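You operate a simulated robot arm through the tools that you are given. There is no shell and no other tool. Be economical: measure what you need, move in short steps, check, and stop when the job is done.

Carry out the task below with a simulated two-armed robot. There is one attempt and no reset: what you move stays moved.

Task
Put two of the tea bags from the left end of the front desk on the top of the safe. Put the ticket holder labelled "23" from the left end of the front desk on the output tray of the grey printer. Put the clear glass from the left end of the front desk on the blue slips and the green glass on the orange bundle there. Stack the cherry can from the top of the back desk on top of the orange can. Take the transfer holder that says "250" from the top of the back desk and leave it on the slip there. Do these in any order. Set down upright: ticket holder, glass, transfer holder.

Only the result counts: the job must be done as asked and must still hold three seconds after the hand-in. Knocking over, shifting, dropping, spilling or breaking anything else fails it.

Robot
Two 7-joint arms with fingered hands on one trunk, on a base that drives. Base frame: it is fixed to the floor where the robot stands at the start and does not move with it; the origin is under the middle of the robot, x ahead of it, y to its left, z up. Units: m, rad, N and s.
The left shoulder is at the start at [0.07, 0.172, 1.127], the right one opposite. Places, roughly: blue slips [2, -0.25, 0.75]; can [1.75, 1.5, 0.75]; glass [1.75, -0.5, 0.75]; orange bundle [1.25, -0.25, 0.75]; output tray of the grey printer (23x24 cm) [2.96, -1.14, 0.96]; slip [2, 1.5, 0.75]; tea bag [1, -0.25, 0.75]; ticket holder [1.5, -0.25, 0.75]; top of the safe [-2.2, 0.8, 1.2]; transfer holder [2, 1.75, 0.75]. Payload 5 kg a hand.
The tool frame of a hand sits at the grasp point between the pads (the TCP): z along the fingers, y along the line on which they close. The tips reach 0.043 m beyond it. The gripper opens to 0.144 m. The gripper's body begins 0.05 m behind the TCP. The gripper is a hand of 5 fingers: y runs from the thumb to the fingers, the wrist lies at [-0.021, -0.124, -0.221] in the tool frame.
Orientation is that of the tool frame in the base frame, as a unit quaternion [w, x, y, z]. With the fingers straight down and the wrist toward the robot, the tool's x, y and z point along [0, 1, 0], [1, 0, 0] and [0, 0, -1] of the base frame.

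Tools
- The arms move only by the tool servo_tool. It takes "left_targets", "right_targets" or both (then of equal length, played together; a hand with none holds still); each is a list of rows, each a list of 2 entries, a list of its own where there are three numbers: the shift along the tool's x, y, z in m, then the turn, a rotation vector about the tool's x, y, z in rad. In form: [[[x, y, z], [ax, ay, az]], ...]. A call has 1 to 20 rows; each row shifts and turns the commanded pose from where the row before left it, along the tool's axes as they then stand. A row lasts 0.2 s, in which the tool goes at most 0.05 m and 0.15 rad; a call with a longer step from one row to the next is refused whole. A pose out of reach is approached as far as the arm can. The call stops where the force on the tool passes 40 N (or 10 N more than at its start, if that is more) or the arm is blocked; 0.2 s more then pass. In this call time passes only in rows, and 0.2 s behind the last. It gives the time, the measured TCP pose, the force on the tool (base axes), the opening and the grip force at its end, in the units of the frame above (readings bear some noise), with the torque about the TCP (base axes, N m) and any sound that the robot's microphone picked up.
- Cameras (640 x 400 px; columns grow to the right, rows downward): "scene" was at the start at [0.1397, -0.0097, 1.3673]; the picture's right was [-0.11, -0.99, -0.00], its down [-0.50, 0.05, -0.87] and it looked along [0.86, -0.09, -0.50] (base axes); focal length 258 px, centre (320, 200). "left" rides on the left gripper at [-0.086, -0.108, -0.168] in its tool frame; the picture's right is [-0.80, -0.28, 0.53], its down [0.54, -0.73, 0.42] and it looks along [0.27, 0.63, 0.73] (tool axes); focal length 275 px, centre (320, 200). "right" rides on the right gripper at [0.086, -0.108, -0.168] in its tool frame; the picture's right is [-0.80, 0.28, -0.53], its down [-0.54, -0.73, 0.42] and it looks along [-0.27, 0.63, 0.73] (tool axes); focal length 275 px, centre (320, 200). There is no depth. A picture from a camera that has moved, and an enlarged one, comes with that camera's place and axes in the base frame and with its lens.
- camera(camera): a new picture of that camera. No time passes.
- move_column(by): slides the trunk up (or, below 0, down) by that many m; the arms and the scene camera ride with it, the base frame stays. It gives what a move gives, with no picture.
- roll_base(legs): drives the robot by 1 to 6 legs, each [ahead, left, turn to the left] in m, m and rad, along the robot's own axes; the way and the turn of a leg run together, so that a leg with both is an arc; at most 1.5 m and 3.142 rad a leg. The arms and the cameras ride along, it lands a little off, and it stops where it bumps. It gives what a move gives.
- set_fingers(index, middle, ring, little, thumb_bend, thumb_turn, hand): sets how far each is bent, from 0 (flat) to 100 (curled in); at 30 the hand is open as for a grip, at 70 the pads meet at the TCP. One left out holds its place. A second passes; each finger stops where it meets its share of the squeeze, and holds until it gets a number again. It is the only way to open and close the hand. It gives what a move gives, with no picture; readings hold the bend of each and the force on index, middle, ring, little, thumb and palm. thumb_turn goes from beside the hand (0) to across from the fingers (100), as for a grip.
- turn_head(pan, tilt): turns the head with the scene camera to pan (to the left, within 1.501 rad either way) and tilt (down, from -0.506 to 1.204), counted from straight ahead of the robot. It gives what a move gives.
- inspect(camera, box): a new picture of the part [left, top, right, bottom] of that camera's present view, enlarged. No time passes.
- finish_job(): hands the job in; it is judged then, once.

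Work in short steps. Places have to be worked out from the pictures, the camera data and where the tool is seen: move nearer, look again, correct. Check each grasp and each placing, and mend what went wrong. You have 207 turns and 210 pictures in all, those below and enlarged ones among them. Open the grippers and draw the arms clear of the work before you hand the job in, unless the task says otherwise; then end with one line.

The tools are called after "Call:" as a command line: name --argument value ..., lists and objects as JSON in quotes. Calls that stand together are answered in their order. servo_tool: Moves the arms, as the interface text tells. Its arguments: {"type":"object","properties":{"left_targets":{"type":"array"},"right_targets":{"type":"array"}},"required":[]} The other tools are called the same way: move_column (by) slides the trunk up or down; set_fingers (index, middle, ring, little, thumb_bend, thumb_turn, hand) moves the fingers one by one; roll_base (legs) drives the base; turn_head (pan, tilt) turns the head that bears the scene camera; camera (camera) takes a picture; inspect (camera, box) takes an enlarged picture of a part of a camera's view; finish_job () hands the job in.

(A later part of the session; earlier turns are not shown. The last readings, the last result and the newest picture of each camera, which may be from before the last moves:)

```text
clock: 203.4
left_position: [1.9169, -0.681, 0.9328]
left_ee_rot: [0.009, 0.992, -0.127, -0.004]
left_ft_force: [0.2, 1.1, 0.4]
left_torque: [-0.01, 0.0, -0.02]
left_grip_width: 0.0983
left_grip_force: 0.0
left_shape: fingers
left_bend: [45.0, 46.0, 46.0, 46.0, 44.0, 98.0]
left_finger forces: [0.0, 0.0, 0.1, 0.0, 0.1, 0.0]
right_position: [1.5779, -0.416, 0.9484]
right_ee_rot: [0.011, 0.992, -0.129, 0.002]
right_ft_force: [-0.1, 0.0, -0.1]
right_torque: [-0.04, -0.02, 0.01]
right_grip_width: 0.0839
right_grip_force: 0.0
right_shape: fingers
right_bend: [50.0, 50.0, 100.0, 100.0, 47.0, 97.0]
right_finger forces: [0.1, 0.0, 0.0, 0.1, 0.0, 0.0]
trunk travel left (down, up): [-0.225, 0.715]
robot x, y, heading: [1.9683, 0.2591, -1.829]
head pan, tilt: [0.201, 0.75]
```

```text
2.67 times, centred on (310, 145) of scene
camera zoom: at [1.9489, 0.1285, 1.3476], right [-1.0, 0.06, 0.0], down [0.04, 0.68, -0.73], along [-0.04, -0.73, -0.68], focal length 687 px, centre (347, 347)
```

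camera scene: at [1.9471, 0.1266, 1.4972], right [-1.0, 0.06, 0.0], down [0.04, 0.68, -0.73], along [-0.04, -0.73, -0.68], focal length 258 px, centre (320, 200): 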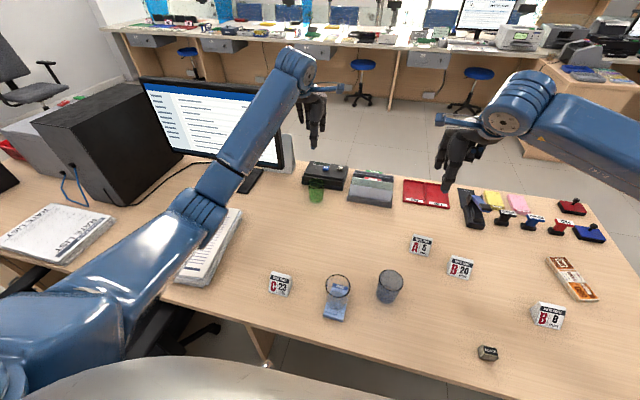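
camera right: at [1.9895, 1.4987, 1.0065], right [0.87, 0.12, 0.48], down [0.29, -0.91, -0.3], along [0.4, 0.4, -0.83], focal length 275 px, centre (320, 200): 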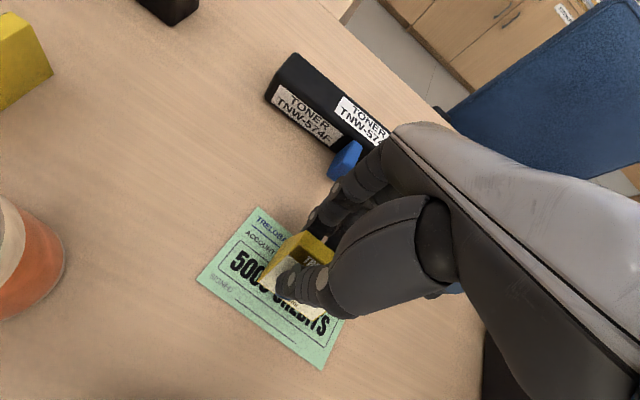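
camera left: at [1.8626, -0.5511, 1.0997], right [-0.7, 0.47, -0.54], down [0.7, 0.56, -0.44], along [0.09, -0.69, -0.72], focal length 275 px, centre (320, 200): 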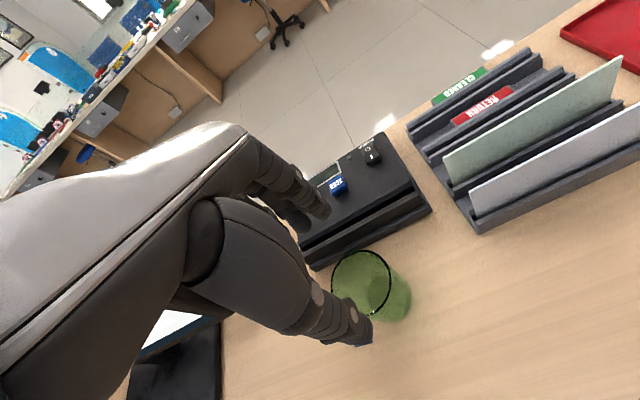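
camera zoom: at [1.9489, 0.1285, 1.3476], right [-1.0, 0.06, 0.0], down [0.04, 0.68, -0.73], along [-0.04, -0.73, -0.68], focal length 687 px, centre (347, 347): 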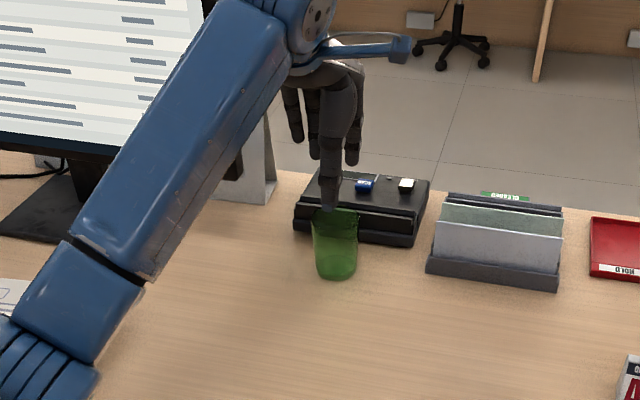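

Aligned. Narrow the fingers slightly (scanner close behind) and descend.

Call:
set_fingers --hand "left" --index 48 --middle 48 --ring 50 --little 50 --thumb_bend 46

Call:
servo_tool --left_targets '[[[0, -0.001, 0.03], [0, 0, 0]], [[0, 0, 0.02], [0, 0, 0]], [[0, 0, 0.02], [0, 0, 0]]]'

Call:
inspect --camera "left" --box '[240, 150, 480, 390]'

Call:
inspect --camera "scene" --box '[280, 100, 380, 200]'

```text
clock: 204.4
left_position: [1.9164, -0.6807, 0.9315]
left_ee_rot: [0.008, 0.992, -0.127, -0.004]
left_ft_force: [-1.1, -0.6, 0.1]
left_torque: [-0.04, -0.01, 0.03]
left_grip_width: 0.0901
left_grip_force: 0.0
left_shape: fingers
left_bend: [48.0, 48.0, 50.0, 50.0, 46.0, 98.0]
left_finger forces: [0.1, 0.1, 0.1, 0.0, 0.1, 0.0]
right_position: [1.5779, -0.4163, 0.9486]
right_ee_rot: [0.009, 0.992, -0.129, 0.003]
right_ft_force: [-0.5, 0.6, 0.1]
right_torque: [-0.02, -0.01, -0.03]
right_grip_width: 0.0838
right_grip_force: 0.0
right_shape: fingers
right_bend: [50.0, 50.0, 100.0, 100.0, 47.0, 97.0]
right_finger forces: [0.0, 0.0, 0.0, 0.1, 0.1, 0.0]
trunk travel left (down, up): [-0.225, 0.715]
robot x, y, heading: [1.9673, 0.2584, -1.828]
head pan, tilt: [0.201, 0.75]
```

```text
clock: 205.2
left_position: [1.9166, -0.6819, 0.8617]
left_ee_rot: [0.007, 0.992, -0.128, -0.004]
left_ft_force: [0.2, -1.0, 0.0]
left_torque: [0.01, -0.02, 0.01]
left_grip_width: 0.0899
left_grip_force: 0.0
left_shape: fingers
left_bend: [48.0, 48.0, 50.0, 50.0, 46.0, 98.0]
left_finger forces: [0.0, 0.1, 0.0, 0.0, 0.0, 0.0]
right_position: [1.5776, -0.4169, 0.9494]
right_ee_rot: [0.01, 0.992, -0.128, 0.003]
right_ft_force: [-0.2, -0.7, 0.2]
right_torque: [0.04, 0.0, 0.02]
right_grip_width: 0.0838
right_grip_force: 0.0
right_shape: fingers
right_bend: [50.0, 50.0, 100.0, 100.0, 47.0, 97.0]
right_finger forces: [0.1, 0.0, 0.0, 0.0, 0.1, 0.0]
trunk travel left (down, up): [-0.225, 0.715]
robot x, y, heading: [1.9686, 0.2581, -1.829]
head pan, tilt: [0.201, 0.75]
```

```text
1.67 times, centred on (360, 270) of left
camera zoom: at [1.8621, -0.5528, 1.0283], right [-0.7, 0.47, -0.54], down [0.7, 0.56, -0.44], along [0.1, -0.68, -0.72], focal length 459 px, centre (253, 83)
```

zoom: 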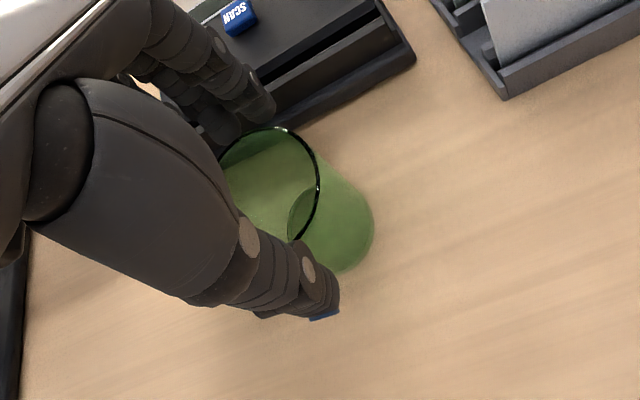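

```text
4.00 times, centred on (330, 150) of scene
camera zoom: at [1.9487, 0.1274, 1.3474], right [-1.0, 0.06, 0.0], down [0.04, 0.68, -0.73], along [-0.04, -0.73, -0.68], focal length 1031 px, centre (280, 400)
```

zoom: 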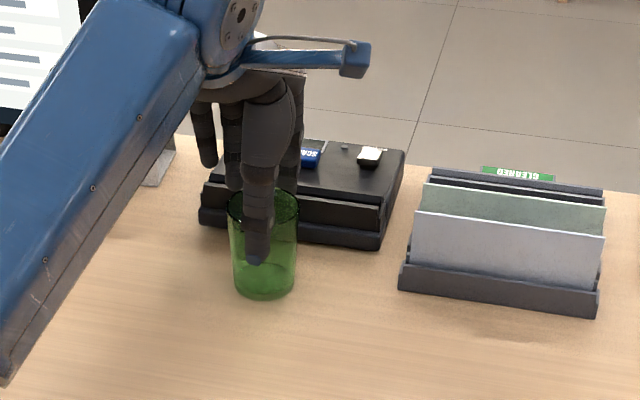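

Continue down to TCP ≈0.808.

Call:
servo_tool --left_targets '[[[0, -0.002, 0.02], [0, 0, 0]], [[0, 0, 0.02], [0, 0, 0]], [[0, 0, 0.014], [0, 0, 0]]]'

Call:
inspect --camera "left" --box '[240, 150, 480, 390]'

```text
clock: 206.0
left_position: [1.9164, -0.6813, 0.8084]
left_ee_rot: [0.008, 0.992, -0.127, -0.004]
left_ft_force: [0.0, 1.7, -0.1]
left_torque: [-0.03, 0.02, 0.04]
left_grip_width: 0.09
left_grip_force: 1.2
left_shape: fingers
left_bend: [48.0, 49.0, 50.0, 50.0, 46.0, 98.0]
left_finger forces: [0.0, 1.7, 0.1, 0.1, 0.0, 0.0]
right_position: [1.576, -0.4168, 0.9493]
right_ee_rot: [0.009, 0.992, -0.129, 0.003]
right_ft_force: [-0.3, -0.4, 0.5]
right_torque: [-0.01, -0.01, -0.02]
right_grip_width: 0.0835
right_grip_force: 0.0
right_shape: fingers
right_bend: [50.0, 50.0, 100.0, 100.0, 47.0, 97.0]
right_finger forces: [0.0, 0.1, 0.0, 0.0, 0.0, 0.1]
trunk travel left (down, up): [-0.225, 0.715]
robot x, y, heading: [1.9654, 0.2608, -1.822]
head pan, tilt: [0.201, 0.75]
```

```text
1.67 times, centred on (360, 270) of left
camera zoom: at [1.8625, -0.5512, 0.975], right [-0.7, 0.47, -0.54], down [0.7, 0.56, -0.44], along [0.09, -0.69, -0.72], focal length 459 px, centre (253, 83)
```

zoom: 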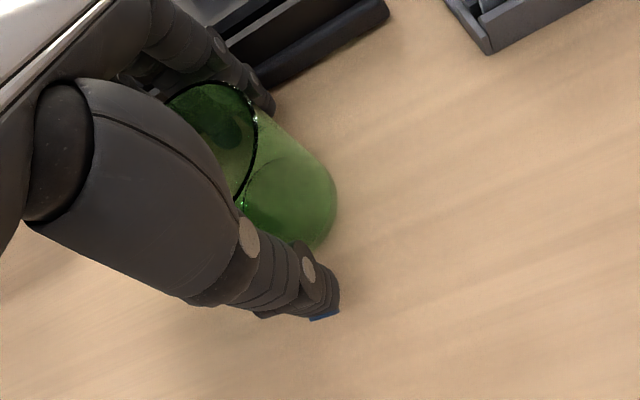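

Light finger contact (1.7 N), probably the scanner's edge behind. Close gently on the glass now.

Call:
set_fingers --hand "left" --index 62 --middle 62 --ring 64 --little 64 --thumb_bend 62

Call:
inspect --camera "left" --box '[240, 150, 480, 390]'

Call:
inspect --camera "scene" --box '[280, 100, 380, 200]'

```text
clock: 207.0
left_position: [1.9174, -0.6809, 0.8086]
left_ee_rot: [0.008, 0.992, -0.127, -0.004]
left_ft_force: [0.5, -0.2, 1.1]
left_torque: [-0.1, 0.0, 0.0]
left_grip_width: 0.0562
left_grip_force: 9.7
left_shape: fingers
left_bend: [58.0, 59.0, 64.0, 64.0, 56.0, 97.0]
left_finger forces: [5.6, 4.4, 0.0, 0.0, 9.7, 0.0]
right_position: [1.5764, -0.4167, 0.9484]
right_ee_rot: [0.009, 0.992, -0.129, 0.003]
right_ft_force: [0.3, 0.3, 0.2]
right_torque: [0.03, -0.02, 0.01]
right_grip_width: 0.0838
right_grip_force: 0.0
right_shape: fingers
right_bend: [50.0, 50.0, 100.0, 100.0, 47.0, 97.0]
right_finger forces: [0.0, 0.0, 0.1, 0.1, 0.1, 0.1]
trunk travel left (down, up): [-0.225, 0.715]
robot x, y, heading: [1.9658, 0.2599, -1.828]
head pan, tilt: [0.201, 0.75]
```

```text
1.67 times, centred on (360, 270) of left
camera zoom: at [1.8625, -0.5514, 0.9751], right [-0.7, 0.47, -0.54], down [0.7, 0.56, -0.44], along [0.09, -0.69, -0.72], focal length 459 px, centre (253, 83)
```

zoom: 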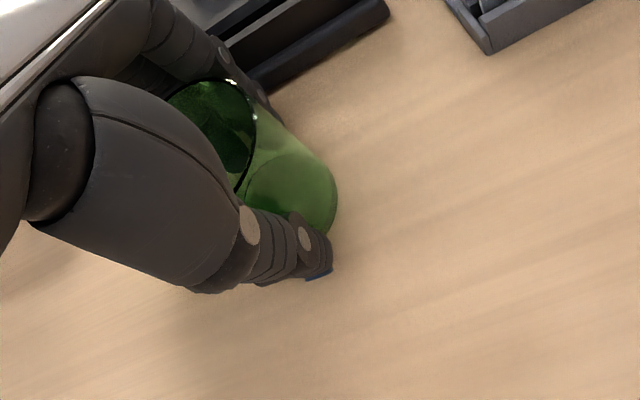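

```text
4.00 times, centred on (330, 150) of scene
camera zoom: at [1.9488, 0.1281, 1.3475], right [-1.0, 0.06, 0.0], down [0.04, 0.68, -0.73], along [-0.04, -0.73, -0.68], focal length 1031 px, centre (280, 400)
```

zoom: 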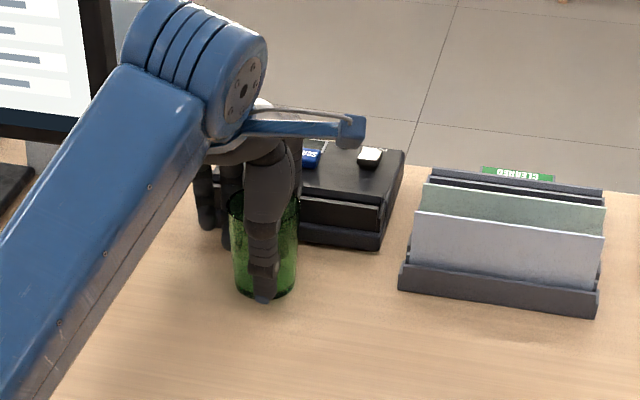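

Gripped at ~10 N, scanner undisturbed. Lift with the trunk, retract 0.115, back the base 0.1 and drive right toward the bundle.

Call:
move_column --by 0.2

Call:
servo_tool --left_targets '[[[0, -0.039, 0], [0, 0, 0]], [[0, -0.038, 0], [0, 0, 0]], [[0, -0.038, 0], [0, 0, 0]]]'

Call:
roll_base --legs '[[-0.1, 0.0, 0.0], [0.0, -0.87, 0.0]]'

Call:
turn_head --pan 0.2 --tilt 0.85

Call:
camera --camera "scene"

Call:
camera --camera "left"

```text
clock: 209.2
left_position: [1.9175, -0.6818, 1.0065]
left_ee_rot: [0.007, 0.992, -0.127, -0.004]
left_ft_force: [-0.3, -0.2, -2.0]
left_torque: [-0.01, 0.0, 0.02]
left_grip_width: 0.0559
left_grip_force: 9.8
left_shape: fingers
left_bend: [58.0, 59.0, 64.0, 64.0, 56.0, 97.0]
left_finger forces: [5.5, 3.9, 0.0, 0.0, 9.6, 0.1]
right_position: [1.5781, -0.4167, 1.1491]
right_ee_rot: [0.01, 0.992, -0.129, 0.002]
right_ft_force: [0.4, -0.1, 0.3]
right_torque: [-0.01, 0.01, 0.02]
right_grip_width: 0.0835
right_grip_force: 0.1
right_shape: fingers
right_bend: [50.0, 50.0, 100.0, 100.0, 47.0, 97.0]
right_finger forces: [0.0, 0.1, 0.1, 0.1, 0.0, 0.0]
trunk travel left (down, up): [-0.425, 0.515]
robot x, y, heading: [1.9667, 0.262, -1.828]
head pan, tilt: [0.201, 0.75]
```

```text
clock: 209.9
left_position: [1.9465, -0.57, 1.0069]
left_ee_rot: [0.009, 0.992, -0.127, -0.003]
left_ft_force: [0.0, -0.4, -1.5]
left_torque: [-0.04, -0.01, 0.02]
left_grip_width: 0.056
left_grip_force: 9.3
left_shape: fingers
left_bend: [58.0, 59.0, 64.0, 64.0, 56.0, 97.0]
left_finger forces: [5.4, 4.1, 0.0, 0.1, 9.6, 0.0]
right_position: [1.5776, -0.4159, 1.15]
right_ee_rot: [0.01, 0.992, -0.128, 0.003]
right_ft_force: [0.0, 0.2, 0.6]
right_torque: [-0.02, 0.02, 0.0]
right_grip_width: 0.0836
right_grip_force: 0.0
right_shape: fingers
right_bend: [50.0, 50.0, 100.0, 100.0, 47.0, 97.0]
right_finger forces: [0.0, 0.0, 0.1, 0.0, 0.1, 0.1]
trunk travel left (down, up): [-0.425, 0.515]
robot x, y, heading: [1.9657, 0.2595, -1.828]
head pan, tilt: [0.201, 0.75]
```

```text
clock: 215.3
left_position: [1.135, -0.2523, 1.0064]
left_ee_rot: [0.008, 0.992, -0.128, -0.004]
left_ft_force: [-0.3, 0.3, -1.5]
left_torque: [0.01, -0.02, 0.01]
left_grip_width: 0.0559
left_grip_force: 10.1
left_shape: fingers
left_bend: [58.0, 59.0, 64.0, 64.0, 56.0, 97.0]
left_finger forces: [5.5, 4.1, 0.0, 0.1, 9.5, 0.0]
right_position: [0.7654, -0.0984, 1.1486]
right_ee_rot: [0.009, 0.992, -0.129, 0.002]
right_ft_force: [0.0, -0.1, -0.7]
right_torque: [0.01, 0.0, 0.0]
right_grip_width: 0.0837
right_grip_force: 0.1
right_shape: fingers
right_bend: [50.0, 50.0, 100.0, 100.0, 47.0, 97.0]
right_finger forces: [0.1, 0.1, 0.0, 0.0, 0.0, 0.0]
trunk travel left (down, up): [-0.425, 0.515]
robot x, y, heading: [1.1603, 0.5768, -1.833]
head pan, tilt: [0.201, 0.75]
```

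```text
clock: 215.9
left_position: [1.134, -0.2527, 1.0068]
left_ee_rot: [0.009, 0.992, -0.128, -0.002]
left_ft_force: [0.3, 1.0, -2.3]
left_torque: [-0.02, 0.04, 0.0]
left_grip_width: 0.0561
left_grip_force: 9.8
left_shape: fingers
left_bend: [58.0, 59.0, 64.0, 64.0, 56.0, 97.0]
left_finger forces: [5.4, 4.0, 0.0, 0.0, 9.4, 0.0]
right_position: [0.7657, -0.0989, 1.149]
right_ee_rot: [0.01, 0.991, -0.13, 0.002]
right_ft_force: [-0.3, 0.7, -0.4]
right_torque: [0.0, -0.03, 0.0]
right_grip_width: 0.0839
right_grip_force: 0.1
right_shape: fingers
right_bend: [50.0, 50.0, 100.0, 100.0, 47.0, 97.0]
right_finger forces: [0.0, 0.1, 0.0, 0.0, 0.0, 0.1]
trunk travel left (down, up): [-0.425, 0.515]
robot x, y, heading: [1.1565, 0.5738, -1.832]
head pan, tilt: [0.201, 0.85]
```

```text
73 pictures are left
camera scene: at [1.1389, 0.4504, 1.5395], right [-1.0, 0.06, 0.0], down [0.04, 0.75, -0.66], along [-0.04, -0.66, -0.75], focal length 258 px, centre (320, 200)
```

scene: 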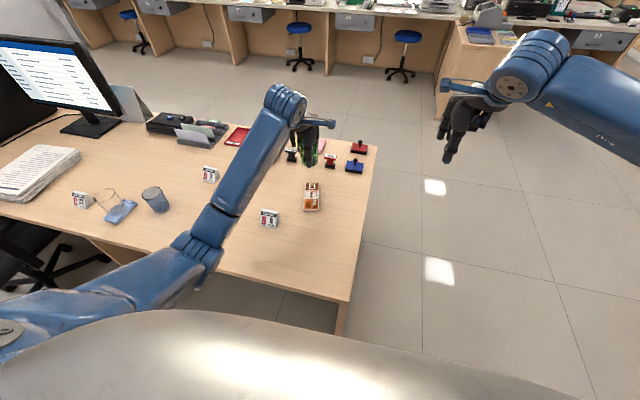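

```text
72 pictures are left
camera left: at [1.0797, -0.1232, 1.1735], right [-0.7, 0.47, -0.54], down [0.71, 0.56, -0.44], along [0.09, -0.69, -0.72], focal length 275 px, centre (320, 200)
```

left: 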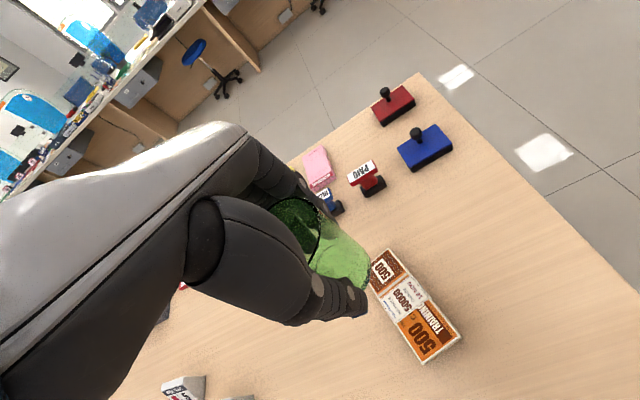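

Call:
inspect --camera "left" --box '[280, 200, 480, 380]'

Call:
inspect --camera "scene" --box '[270, 110, 370, 220]'

```text
2.22 times, centred on (380, 290) of left
camera zoom: at [1.0797, -0.1232, 1.1735], right [-0.7, 0.47, -0.54], down [0.71, 0.56, -0.44], along [0.09, -0.69, -0.72], focal length 612 px, centre (187, 0)
```

zoom: 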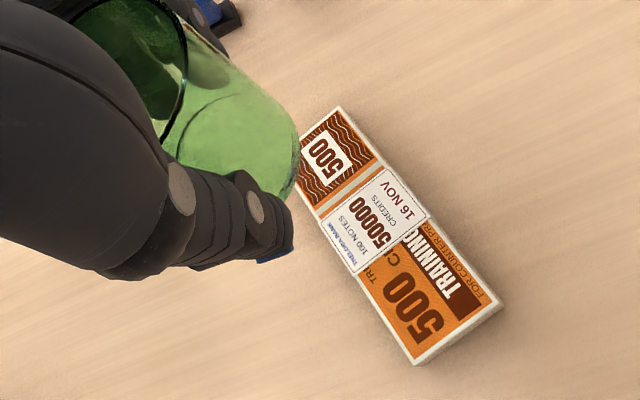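

```text
3.64 times, centred on (320, 165) of scene
camera zoom: at [1.1389, 0.4504, 1.5395], right [-1.0, 0.06, 0.0], down [0.04, 0.75, -0.66], along [-0.04, -0.66, -0.75], focal length 937 px, centre (320, 327)
```

zoom: 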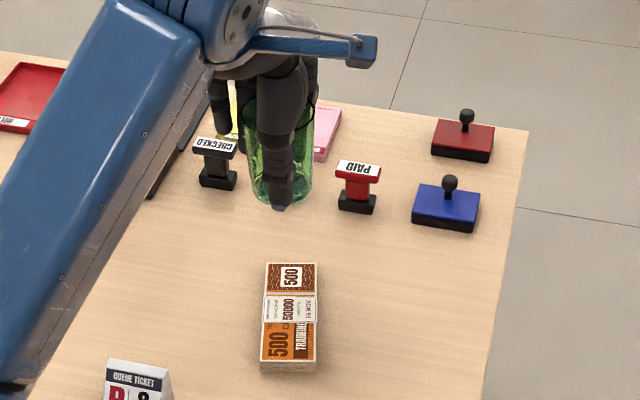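

Held glass is already over the bundle's centre (≈[1.132,-0.254]). Lower 0.155.

Call:
servo_tool --left_targets '[[[-0.001, -0.0025, 0.03], [0, 0, 0]], [[0, 0, 0.04], [0, 0, 0]], [[0, 0, 0.045], [0, 0, 0]], [[0, 0, 0.04], [0, 0, 0]]]'

Call:
inspect --camera "left" --box '[250, 180, 450, 360]'

Call:
inspect --camera "scene" --box '[270, 130, 370, 230]'

```text
clock: 216.9
left_position: [1.1312, -0.2518, 0.8512]
left_ee_rot: [0.008, 0.992, -0.128, -0.004]
left_ft_force: [-0.3, -0.2, -1.7]
left_torque: [0.02, 0.01, -0.06]
left_grip_width: 0.0561
left_grip_force: 9.5
left_shape: fingers
left_bend: [58.0, 59.0, 64.0, 64.0, 56.0, 97.0]
left_finger forces: [5.4, 4.0, 0.0, 0.0, 9.5, 0.0]
right_position: [0.7661, -0.0982, 1.1486]
right_ee_rot: [0.008, 0.991, -0.13, 0.002]
right_ft_force: [-0.3, -0.2, -0.5]
right_torque: [-0.02, 0.0, 0.0]
right_grip_width: 0.0837
right_grip_force: 0.0
right_shape: fingers
right_bend: [50.0, 50.0, 100.0, 100.0, 47.0, 97.0]
right_finger forces: [0.1, 0.1, 0.0, 0.1, 0.1, 0.1]
trunk travel left (down, up): [-0.425, 0.515]
robot x, y, heading: [1.158, 0.5763, -1.832]
head pan, tilt: [0.201, 0.85]
```

```text
2.22 times, centred on (350, 270) of left
camera zoom: at [1.0779, -0.1223, 1.0182], right [-0.7, 0.47, -0.54], down [0.71, 0.56, -0.44], along [0.09, -0.69, -0.72], focal length 612 px, centre (253, 44)
```

zoom: 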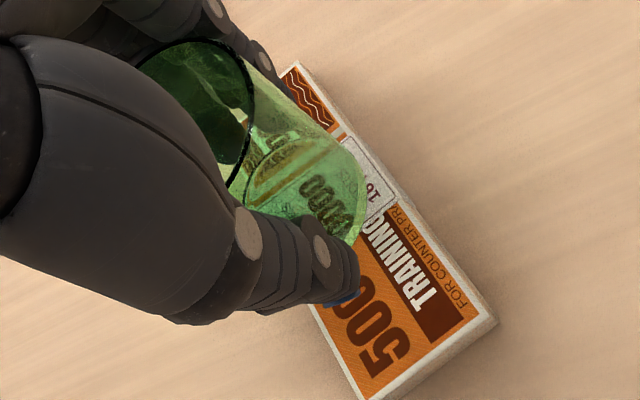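

```text
4.00 times, centred on (320, 180) of scene
camera zoom: at [1.1391, 0.4499, 1.5395], right [-1.0, 0.06, 0.0], down [0.04, 0.75, -0.66], along [-0.04, -0.66, -0.75], focal length 1031 px, centre (320, 280)
```

zoom: 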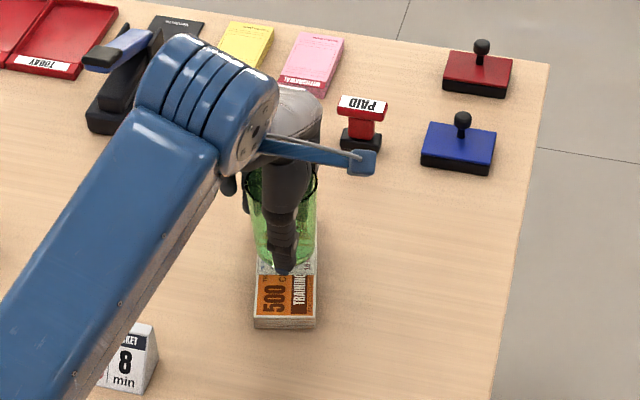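

Aligned. Lower the last ~2 cm in small steps.

Call:
servo_tool --left_targets '[[[-0.002, 0, 0.008], [0, 0, 0]], [[0, 0, 0.004], [0, 0, 0]], [[0, 0, 0.002], [0, 0, 0]]]'

Call:
servo_tool --left_targets '[[[0, 0, 0.002], [0, 0, 0]], [[0, 0, 0.0015], [0, 0, 0]]]'

```text
clock: 217.7
left_position: [1.1301, -0.2515, 0.838]
left_ee_rot: [0.008, 0.992, -0.128, -0.003]
left_ft_force: [0.3, 0.4, -1.5]
left_torque: [0.0, -0.01, 0.0]
left_grip_width: 0.056
left_grip_force: 10.0
left_shape: fingers
left_bend: [58.0, 59.0, 64.0, 64.0, 56.0, 97.0]
left_finger forces: [5.5, 4.1, 0.0, 0.0, 9.5, 0.1]
right_position: [0.7656, -0.0979, 1.1488]
right_ee_rot: [0.01, 0.991, -0.13, 0.002]
right_ft_force: [0.2, 0.1, -0.7]
right_torque: [0.04, 0.0, 0.0]
right_grip_width: 0.0834
right_grip_force: 0.1
right_shape: fingers
right_bend: [50.0, 50.0, 100.0, 100.0, 47.0, 97.0]
right_finger forces: [0.0, 0.0, 0.0, 0.1, 0.1, 0.0]
trunk travel left (down, up): [-0.425, 0.515]
robot x, y, heading: [1.1549, 0.5821, -1.836]
head pan, tilt: [0.201, 0.85]
```

```text
clock: 218.3
left_position: [1.1319, -0.2518, 0.8336]
left_ee_rot: [0.008, 0.992, -0.128, -0.002]
left_ft_force: [0.3, 0.0, -2.0]
left_torque: [0.02, 0.01, 0.02]
left_grip_width: 0.0558
left_grip_force: 10.0
left_shape: fingers
left_bend: [58.0, 59.0, 64.0, 64.0, 56.0, 97.0]
left_finger forces: [5.6, 4.0, 0.1, 0.0, 9.5, 0.0]
right_position: [0.7666, -0.0982, 1.1488]
right_ee_rot: [0.009, 0.992, -0.129, 0.002]
right_ft_force: [-0.4, 0.0, -0.1]
right_torque: [0.0, -0.01, 0.02]
right_grip_width: 0.0834
right_grip_force: 0.1
right_shape: fingers
right_bend: [50.0, 50.0, 100.0, 100.0, 47.0, 97.0]
right_finger forces: [0.0, 0.0, 0.0, 0.0, 0.0, 0.0]
trunk travel left (down, up): [-0.425, 0.515]
robot x, y, heading: [1.1588, 0.5775, -1.832]
head pan, tilt: [0.201, 0.85]
```

Not yet touching; continue.

Call:
servo_tool --left_targets '[[[0, 0, 0.002], [0, 0, 0]], [[0, 0, 0.0015], [0, 0, 0]], [[0, 0, 0.0015], [0, 0, 0]]]'

Call:
inspect --camera "left" --box '[250, 180, 450, 360]'

```text
clock: 219.1
left_position: [1.1308, -0.2517, 0.829]
left_ee_rot: [0.008, 0.992, -0.128, -0.004]
left_ft_force: [-0.9, 0.5, -1.8]
left_torque: [0.0, 0.01, 0.01]
left_grip_width: 0.056
left_grip_force: 9.1
left_shape: fingers
left_bend: [58.0, 59.0, 64.0, 64.0, 56.0, 97.0]
left_finger forces: [5.6, 4.0, 0.0, 0.1, 9.4, 0.0]
right_position: [0.7664, -0.0973, 1.1485]
right_ee_rot: [0.009, 0.992, -0.129, 0.002]
right_ft_force: [0.1, 0.4, 0.3]
right_torque: [-0.03, -0.02, 0.0]
right_grip_width: 0.0836
right_grip_force: 0.1
right_shape: fingers
right_bend: [50.0, 50.0, 100.0, 100.0, 47.0, 97.0]
right_finger forces: [0.1, 0.0, 0.0, 0.0, 0.0, 0.0]
trunk travel left (down, up): [-0.425, 0.515]
robot x, y, heading: [1.1595, 0.5769, -1.831]
head pan, tilt: [0.201, 0.85]
```

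```text
2.22 times, centred on (350, 270) of left
camera zoom: at [1.076, -0.1228, 0.9962], right [-0.7, 0.47, -0.54], down [0.71, 0.56, -0.44], along [0.09, -0.68, -0.72], focal length 612 px, centre (253, 44)
```

zoom: 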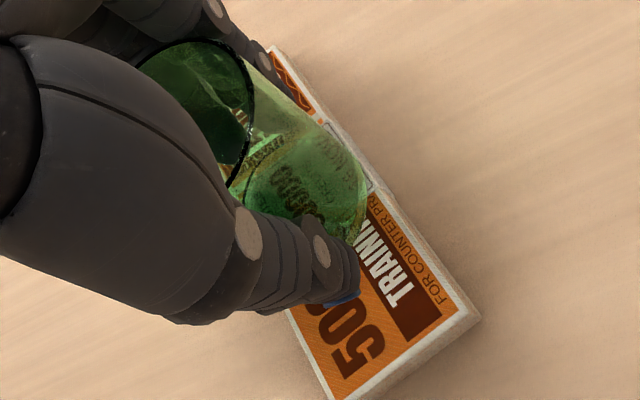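

Call:
servo_tool --left_targets '[[[0, 0, 0.0015], [0, 0, 0]], [[0, 0, 0.0015], [0, 0, 0]], [[0, 0, 0.0015], [0, 0, 0]]]'

```text
clock: 219.9
left_position: [1.1302, -0.2526, 0.8263]
left_ee_rot: [0.009, 0.992, -0.128, -0.004]
left_ft_force: [-0.7, 0.6, 3.2]
left_torque: [-0.1, -0.02, 0.02]
left_grip_width: 0.0557
left_grip_force: 9.9
left_shape: fingers
left_bend: [58.0, 59.0, 64.0, 64.0, 56.0, 97.0]
left_finger forces: [5.2, 4.3, 0.1, 0.0, 10.0, 0.0]
right_position: [0.7665, -0.0975, 1.1496]
right_ee_rot: [0.01, 0.991, -0.13, 0.003]
right_ft_force: [-0.5, -0.4, -0.3]
right_torque: [0.01, -0.04, 0.01]
right_grip_width: 0.0836
right_grip_force: 0.0
right_shape: fingers
right_bend: [50.0, 50.0, 100.0, 100.0, 47.0, 97.0]
right_finger forces: [0.0, 0.0, 0.0, 0.0, 0.0, 0.0]
trunk travel left (down, up): [-0.425, 0.515]
robot x, y, heading: [1.1589, 0.5757, -1.831]
head pan, tilt: [0.201, 0.85]
```

Contact with the bundle. Release evenly in two steps.

Call:
set_fingers --hand "left" --index 55 --middle 56 --ring 56 --little 56 --thumb_bend 54

Call:
set_fingers --hand "left" --index 46 --middle 46 --ring 46 --little 46 --thumb_bend 44

Call:
inspect --camera "left" --box '[250, 180, 450, 360]'

```text
clock: 220.9
left_position: [1.1311, -0.2525, 0.8243]
left_ee_rot: [0.008, 0.992, -0.128, -0.003]
left_ft_force: [-0.1, 0.4, -0.3]
left_torque: [-0.02, -0.02, -0.02]
left_grip_width: 0.0624
left_grip_force: 0.3
left_shape: fingers
left_bend: [55.0, 56.0, 56.0, 56.0, 54.0, 97.0]
left_finger forces: [0.1, 0.0, 0.0, 0.0, 0.2, 0.0]
right_position: [0.7664, -0.0971, 1.1487]
right_ee_rot: [0.009, 0.991, -0.13, 0.002]
right_ft_force: [-0.8, 0.1, 1.5]
right_torque: [0.01, 0.0, 0.0]
right_grip_width: 0.0838
right_grip_force: 0.1
right_shape: fingers
right_bend: [50.0, 50.0, 100.0, 100.0, 47.0, 97.0]
right_finger forces: [0.0, 0.0, 0.1, 0.0, 0.0, 0.1]
trunk travel left (down, up): [-0.425, 0.515]
robot x, y, heading: [1.1616, 0.5766, -1.831]
head pan, tilt: [0.201, 0.85]
```

```text
clock: 221.9
left_position: [1.1302, -0.2518, 0.8228]
left_ee_rot: [0.008, 0.992, -0.127, -0.003]
left_ft_force: [0.4, -0.2, -0.1]
left_torque: [-0.01, 0.03, -0.06]
left_grip_width: 0.0958
left_grip_force: 0.1
left_shape: fingers
left_bend: [46.0, 46.0, 46.0, 46.0, 44.0, 97.0]
left_finger forces: [0.0, 0.0, 0.0, 0.0, 0.1, 0.0]
right_position: [0.7655, -0.0975, 1.1488]
right_ee_rot: [0.008, 0.991, -0.13, 0.002]
right_ft_force: [0.5, -0.5, 0.6]
right_torque: [-0.02, 0.0, -0.01]
right_grip_width: 0.0837
right_grip_force: 0.1
right_shape: fingers
right_bend: [50.0, 50.0, 100.0, 100.0, 47.0, 97.0]
right_finger forces: [0.0, 0.0, 0.0, 0.1, 0.1, 0.0]
trunk travel left (down, up): [-0.425, 0.515]
robot x, y, heading: [1.1587, 0.5773, -1.834]
head pan, tilt: [0.201, 0.85]
```

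```text
2.22 times, centred on (350, 270) of left
camera zoom: at [1.0761, -0.1227, 0.9919], right [-0.7, 0.47, -0.54], down [0.71, 0.56, -0.44], along [0.09, -0.69, -0.72], focal length 612 px, centre (253, 44)
```

zoom: 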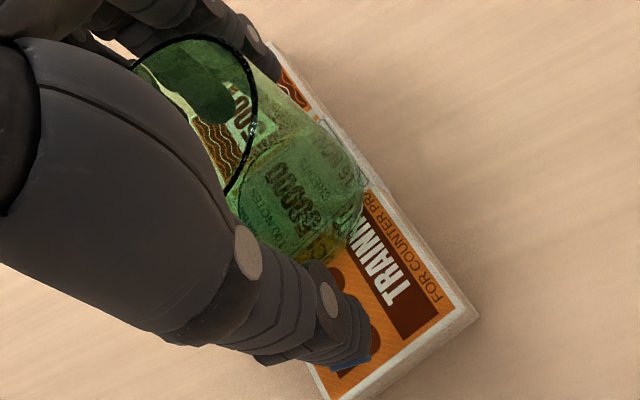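

Standing. Lift straight with the trunk and check.

Call:
move_column --by 0.25

Call:
camera --camera "left"

Call:
inspect --camera "scene" --box '[60, 120, 380, 290]'

```text
clock: 224.5
left_position: [1.1292, -0.2528, 1.0748]
left_ee_rot: [0.008, 0.992, -0.128, -0.002]
left_ft_force: [-0.2, 0.3, 0.9]
left_torque: [0.01, -0.03, -0.01]
left_grip_width: 0.0961
left_grip_force: 0.0
left_shape: fingers
left_bend: [46.0, 46.0, 46.0, 46.0, 44.0, 97.0]
left_finger forces: [0.1, 0.0, 0.0, 0.0, 0.0, 0.0]
right_position: [0.7662, -0.0974, 1.3994]
right_ee_rot: [0.009, 0.992, -0.129, 0.002]
right_ft_force: [0.6, 0.4, 0.2]
right_torque: [-0.01, -0.01, -0.02]
right_grip_width: 0.0837
right_grip_force: 0.2
right_shape: fingers
right_bend: [50.0, 50.0, 100.0, 100.0, 47.0, 97.0]
right_finger forces: [0.1, 0.0, 0.1, 0.1, 0.0, 0.0]
trunk travel left (down, up): [-0.675, 0.265]
robot x, y, heading: [1.1594, 0.577, -1.832]
head pan, tilt: [0.201, 0.85]
```

```text
65 pictures are left
camera left: at [1.0761, -0.1229, 1.2418], right [-0.7, 0.47, -0.54], down [0.71, 0.56, -0.44], along [0.09, -0.69, -0.72], focal length 275 px, centre (320, 200)
```

left: 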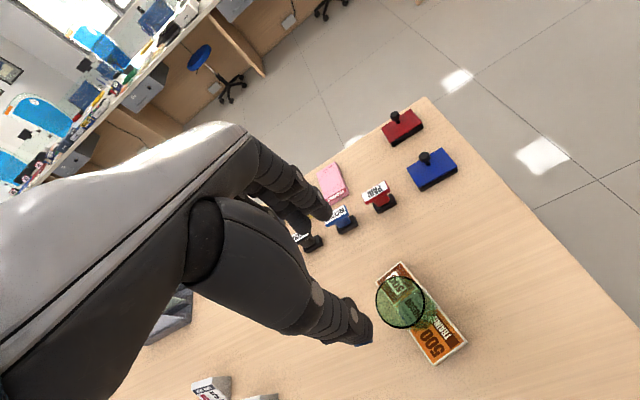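

```text
2.00 times, centred on (220, 205) of scene
camera zoom: at [1.1391, 0.4504, 1.7894], right [-1.0, 0.06, 0.0], down [0.04, 0.75, -0.66], along [-0.04, -0.66, -0.75], focal length 515 px, centre (520, 190)
```

zoom: 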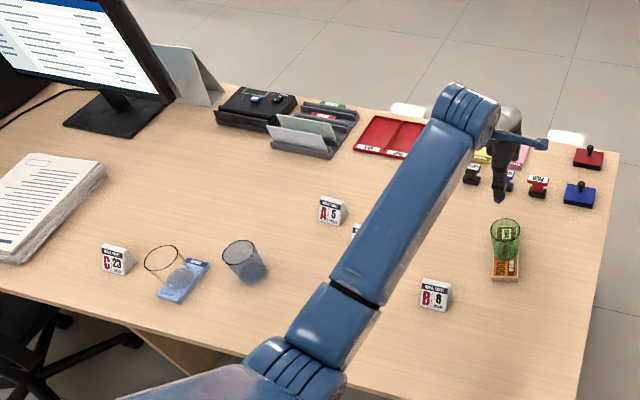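

Green glass is on the bundle. Last item: ticket holder C 23. Retract and raise the left hand, drive left 0.877.

Call:
servo_tool --left_targets '[[[0, -0.035, -0.03], [0, 0, 0]], [[0, -0.035, -0.03], [0, 0, 0]], [[0, -0.035, -0.03], [0, 0, 0]], [[0, -0.035, -0.03], [0, 0, 0]], [[0, -0.035, -0.03], [0, 0, 0]], [[0, -0.035, -0.03], [0, 0, 0]]]'

Call:
roll_base --legs '[[0.0, 0.875, 0.0]]'

Call:
move_column --by -0.25

Call:
turn_head --pan 0.3 --tilt 0.9

Call:
camera --camera "scene"

Call:
camera --camera "left"

```text
clock: 225.9
left_position: [1.1856, -0.0446, 1.2526]
left_ee_rot: [0.008, 0.992, -0.128, -0.004]
left_ft_force: [0.2, 0.3, -0.8]
left_torque: [-0.03, 0.01, -0.02]
left_grip_width: 0.0964
left_grip_force: 0.0
left_shape: fingers
left_bend: [46.0, 46.0, 46.0, 46.0, 44.0, 97.0]
left_finger forces: [0.0, 0.1, 0.0, 0.1, 0.0, 0.0]
right_position: [0.767, -0.0971, 1.3993]
right_ee_rot: [0.01, 0.991, -0.13, 0.002]
right_ft_force: [0.6, 0.6, 0.1]
right_torque: [-0.01, -0.03, 0.02]
right_grip_width: 0.0837
right_grip_force: 0.1
right_shape: fingers
right_bend: [50.0, 50.0, 100.0, 100.0, 47.0, 97.0]
right_finger forces: [0.1, 0.1, 0.0, 0.1, 0.0, 0.1]
trunk travel left (down, up): [-0.675, 0.265]
robot x, y, heading: [1.16, 0.5772, -1.832]
head pan, tilt: [0.201, 0.85]
```

```text
clock: 230.5
left_position: [2.0288, -0.2648, 1.2516]
left_ee_rot: [0.008, 0.992, -0.126, -0.003]
left_ft_force: [0.0, 0.7, 0.1]
left_torque: [0.01, -0.02, 0.01]
left_grip_width: 0.0964
left_grip_force: 0.1
left_shape: fingers
left_bend: [46.0, 46.0, 46.0, 46.0, 44.0, 97.0]
left_finger forces: [0.0, 0.0, 0.0, 0.0, 0.0, 0.0]
right_position: [1.6117, -0.3205, 1.3994]
right_ee_rot: [0.008, 0.992, -0.127, 0.002]
right_ft_force: [-0.1, -0.5, -0.5]
right_torque: [-0.06, -0.01, 0.02]
right_grip_width: 0.0835
right_grip_force: 0.1
right_shape: fingers
right_bend: [50.0, 50.0, 100.0, 100.0, 47.0, 97.0]
right_finger forces: [0.0, 0.1, 0.1, 0.0, 0.0, 0.0]
trunk travel left (down, up): [-0.675, 0.265]
robot x, y, heading: [2.0025, 0.3585, -1.825]
head pan, tilt: [0.201, 0.85]
```

```text
clock: 233.1
left_position: [2.0303, -0.2662, 1.0005]
left_ee_rot: [0.009, 0.992, -0.126, -0.004]
left_ft_force: [-0.7, 0.1, -1.1]
left_torque: [0.01, 0.02, 0.01]
left_grip_width: 0.0965
left_grip_force: 0.0
left_shape: fingers
left_bend: [46.0, 46.0, 46.0, 46.0, 44.0, 97.0]
left_finger forces: [0.0, 0.0, 0.0, 0.0, 0.0, 0.1]
right_position: [1.6112, -0.3199, 1.1489]
right_ee_rot: [0.01, 0.992, -0.127, 0.002]
right_ft_force: [0.3, 0.3, 0.4]
right_torque: [0.02, -0.01, 0.03]
right_grip_width: 0.0837
right_grip_force: 0.1
right_shape: fingers
right_bend: [50.0, 50.0, 100.0, 100.0, 47.0, 97.0]
right_finger forces: [0.0, 0.0, 0.0, 0.0, 0.1, 0.1]
trunk travel left (down, up): [-0.425, 0.515]
robot x, y, heading: [1.9989, 0.3565, -1.82]
head pan, tilt: [0.201, 0.85]
```

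```text
clock: 233.8
left_position: [2.0298, -0.2655, 1.002]
left_ee_rot: [0.008, 0.992, -0.124, -0.004]
left_ft_force: [0.3, -0.2, 0.2]
left_torque: [-0.03, -0.01, -0.05]
left_grip_width: 0.0964
left_grip_force: 0.0
left_shape: fingers
left_bend: [46.0, 46.0, 46.0, 46.0, 44.0, 97.0]
left_finger forces: [0.1, 0.0, 0.0, 0.0, 0.0, 0.1]
right_position: [1.611, -0.3203, 1.1493]
right_ee_rot: [0.009, 0.992, -0.127, 0.002]
right_ft_force: [-0.2, -0.4, -0.3]
right_torque: [-0.02, 0.01, -0.01]
right_grip_width: 0.0836
right_grip_force: 0.0
right_shape: fingers
right_bend: [50.0, 50.0, 100.0, 100.0, 47.0, 97.0]
right_finger forces: [0.0, 0.0, 0.0, 0.1, 0.0, 0.0]
trunk travel left (down, up): [-0.425, 0.515]
robot x, y, heading: [1.999, 0.3575, -1.822]
head pan, tilt: [0.3, 0.901]
```

```text
63 pictures are left
camera scene: at [1.9885, 0.2332, 1.5356], right [-1.0, -0.05, 0.0], down [-0.04, 0.78, -0.62], along [0.03, -0.62, -0.78], focal length 258 px, centre (320, 200)
```

scene: 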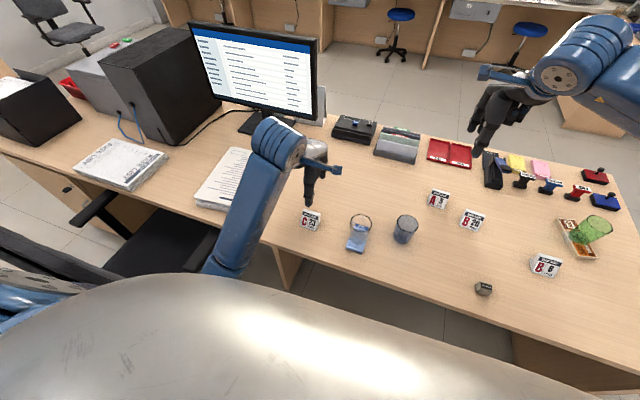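

```text
62 pictures are left
camera left: at [1.9748, -0.1365, 1.1691], right [-0.71, 0.46, -0.54], down [0.7, 0.56, -0.44], along [0.1, -0.68, -0.72], focal length 275 px, centre (320, 200)
```

left: 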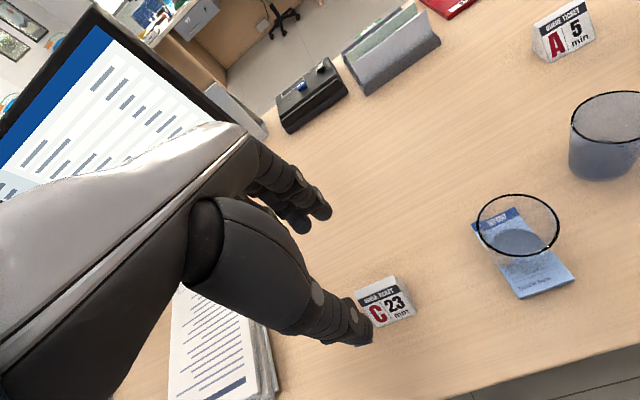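

Call:
inspect --camera "left" --box '[320, 240, 460, 360]'

Call:
inspect --camera "scene" --box '[270, 170, 370, 250]'

```text
3.33 times, centred on (390, 300) of left
camera zoom: at [1.9748, -0.1365, 1.1691], right [-0.71, 0.46, -0.54], down [0.7, 0.56, -0.44], along [0.1, -0.68, -0.72], focal length 918 px, centre (87, -133)
```

zoom: 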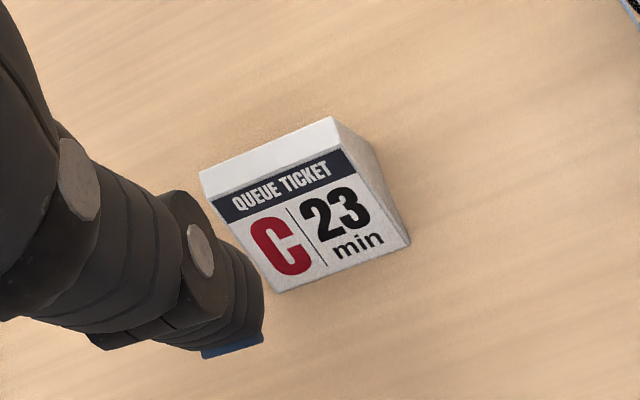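

```text
5.00 times, centred on (320, 210) of scene
camera zoom: at [1.9885, 0.2332, 1.5356], right [-1.0, -0.05, 0.0], down [-0.04, 0.78, -0.62], along [0.03, -0.62, -0.78], focal length 1288 px, centre (320, 150)
```

zoom: 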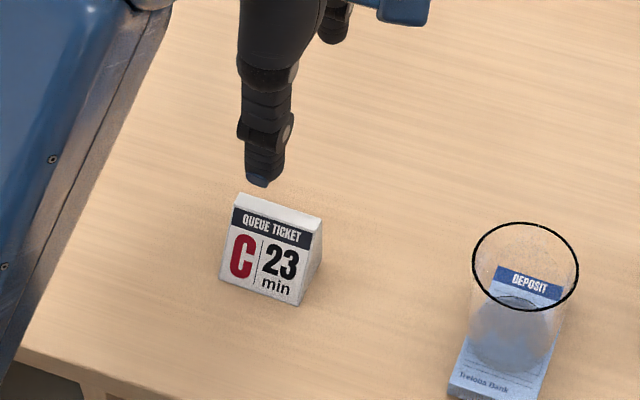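

C 23's front edge centre ≈[2.056,-0.259], body mid ≈[2.048,-0.282]. Same tilted front-to-back grasp: curl ring/little, position, tilt.

Call:
set_fingers --hand "left" --index 42 --middle 42 --ring 100 --little 100 --thumb_bend 42

Call:
servo_tool --left_targets '[[[0.011, 0.0057, 0], [0, 0, 0]], [[0.011, 0.0057, 0], [0, 0, 0.044]], [[0, 0, 0.04], [0, 0, 0]], [[0, 0, 0.04], [0, 0, 0]], [[0, 0, 0], [0.09, 0, 0]], [[0, 0, 0], [0.09, 0, 0]]]'

Call:
camera --camera "left"

Call:
inspect --camera "scene" --box '[260, 150, 370, 250]'

```text
clock: 234.8
left_position: [2.0307, -0.2661, 1.0016]
left_ee_rot: [0.009, 0.992, -0.126, -0.003]
left_ft_force: [0.8, -0.7, -0.4]
left_torque: [-0.02, 0.01, 0.0]
left_grip_width: 0.1067
left_grip_force: 0.0
left_shape: fingers
left_bend: [42.0, 42.0, 100.0, 100.0, 42.0, 97.0]
left_finger forces: [0.0, 0.0, 0.0, 0.0, 0.0, 0.0]
right_position: [1.611, -0.3193, 1.1498]
right_ee_rot: [0.009, 0.992, -0.126, 0.002]
right_ft_force: [-0.4, 0.5, -0.3]
right_torque: [0.01, 0.02, -0.04]
right_grip_width: 0.0835
right_grip_force: 0.0
right_shape: fingers
right_bend: [50.0, 50.0, 100.0, 100.0, 47.0, 97.0]
right_finger forces: [0.0, 0.1, 0.0, 0.0, 0.1, 0.0]
trunk travel left (down, up): [-0.425, 0.515]
robot x, y, heading: [1.9995, 0.3559, -1.825]
head pan, tilt: [0.3, 0.901]
```

```text
clock: 236.2
left_position: [2.0471, -0.2831, 0.9216]
left_ee_rot: [-0.082, 0.986, -0.146, 0.01]
left_ft_force: [-0.5, 0.2, -0.4]
left_torque: [-0.01, -0.04, 0.01]
left_grip_width: 0.1072
left_grip_force: 0.2
left_shape: fingers
left_bend: [42.0, 42.0, 100.0, 100.0, 42.0, 97.0]
left_finger forces: [0.0, 0.0, 0.0, 0.1, 0.0, 0.0]
right_position: [1.6117, -0.3209, 1.1485]
right_ee_rot: [0.009, 0.992, -0.127, 0.003]
right_ft_force: [0.2, 0.2, 0.0]
right_torque: [0.0, 0.01, 0.0]
right_grip_width: 0.0835
right_grip_force: 0.0
right_shape: fingers
right_bend: [50.0, 50.0, 100.0, 100.0, 47.0, 97.0]
right_finger forces: [0.0, 0.1, 0.0, 0.0, 0.0, 0.0]
trunk travel left (down, up): [-0.425, 0.515]
robot x, y, heading: [1.9941, 0.3612, -1.819]
head pan, tilt: [0.3, 0.901]
```

```text
59 pictures are left
camera left: at [1.9884, -0.1827, 1.1061], right [-0.66, 0.58, -0.48], down [0.75, 0.59, -0.3], along [0.11, -0.55, -0.83], focal length 275 px, centre (320, 200)
```

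left: 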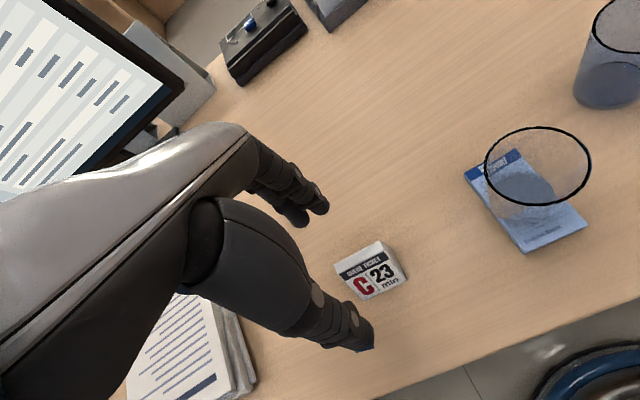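

```text
4.00 times, centred on (315, 200) of scene
camera zoom: at [1.9882, 0.2325, 1.5355], right [-1.0, -0.05, 0.0], down [-0.04, 0.78, -0.62], along [0.03, -0.62, -0.78], focal length 1031 px, centre (340, 200)
```

zoom: 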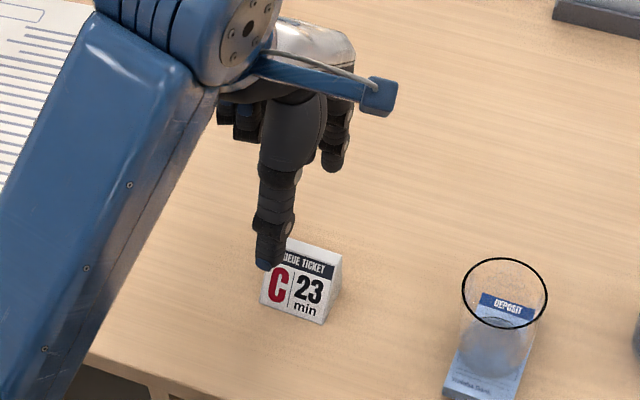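

Aligned. Lower 0.11 vertically.

Call:
servo_tool --left_targets '[[[0, 0.0066, 0.036], [0, 0, 0]], [[0, 0.0066, 0.036], [0, 0, 0]], [[0, 0.0066, 0.036], [0, 0, 0]]]'

Call:
inspect --camera "left" --box '[240, 150, 440, 370]'

Call:
inspect --camera "scene" --box '[260, 150, 370, 250]'

```text
clock: 237.0
left_position: [2.0455, -0.2865, 0.8124]
left_ee_rot: [-0.08, 0.986, -0.146, 0.01]
left_ft_force: [0.1, 0.2, -0.9]
left_torque: [-0.01, 0.01, -0.02]
left_grip_width: 0.1071
left_grip_force: 0.0
left_shape: fingers
left_bend: [42.0, 42.0, 100.0, 100.0, 42.0, 97.0]
left_finger forces: [0.0, 0.0, 0.1, 0.0, 0.1, 0.0]
right_position: [1.6124, -0.3206, 1.149]
right_ee_rot: [0.009, 0.992, -0.127, 0.002]
right_ft_force: [-0.2, -0.2, 0.3]
right_torque: [0.01, -0.02, 0.0]
right_grip_width: 0.0835
right_grip_force: 0.0
right_shape: fingers
right_bend: [50.0, 50.0, 100.0, 100.0, 47.0, 97.0]
right_finger forces: [0.0, 0.0, 0.0, 0.0, 0.0, 0.0]
trunk travel left (down, up): [-0.425, 0.515]
robot x, y, heading: [1.9976, 0.3571, -1.821]
head pan, tilt: [0.3, 0.901]
```

```text
1.82 times, centred on (340, 260) of left
camera zoom: at [1.9877, -0.1839, 0.9972], right [-0.66, 0.58, -0.48], down [0.75, 0.59, -0.3], along [0.11, -0.56, -0.82], focal length 500 px, centre (284, 91)
```

zoom: 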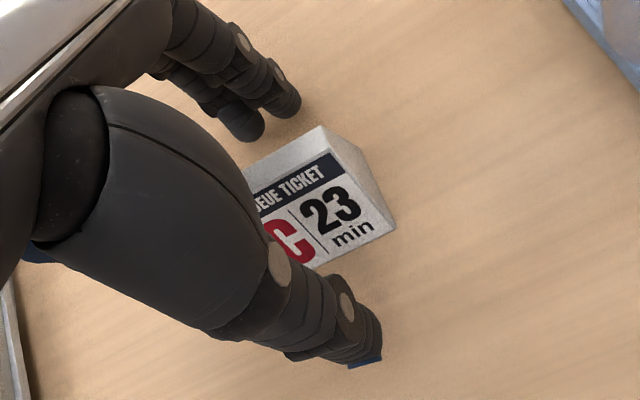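

```text
4.00 times, centred on (315, 200) of scene
camera zoom: at [1.9887, 0.2331, 1.5357], right [-1.0, -0.05, 0.0], down [-0.04, 0.78, -0.62], along [0.03, -0.62, -0.78], focal length 1031 px, centre (340, 200)
```

zoom: 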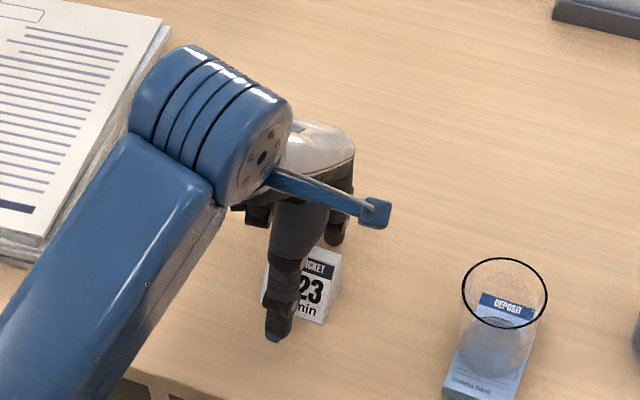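

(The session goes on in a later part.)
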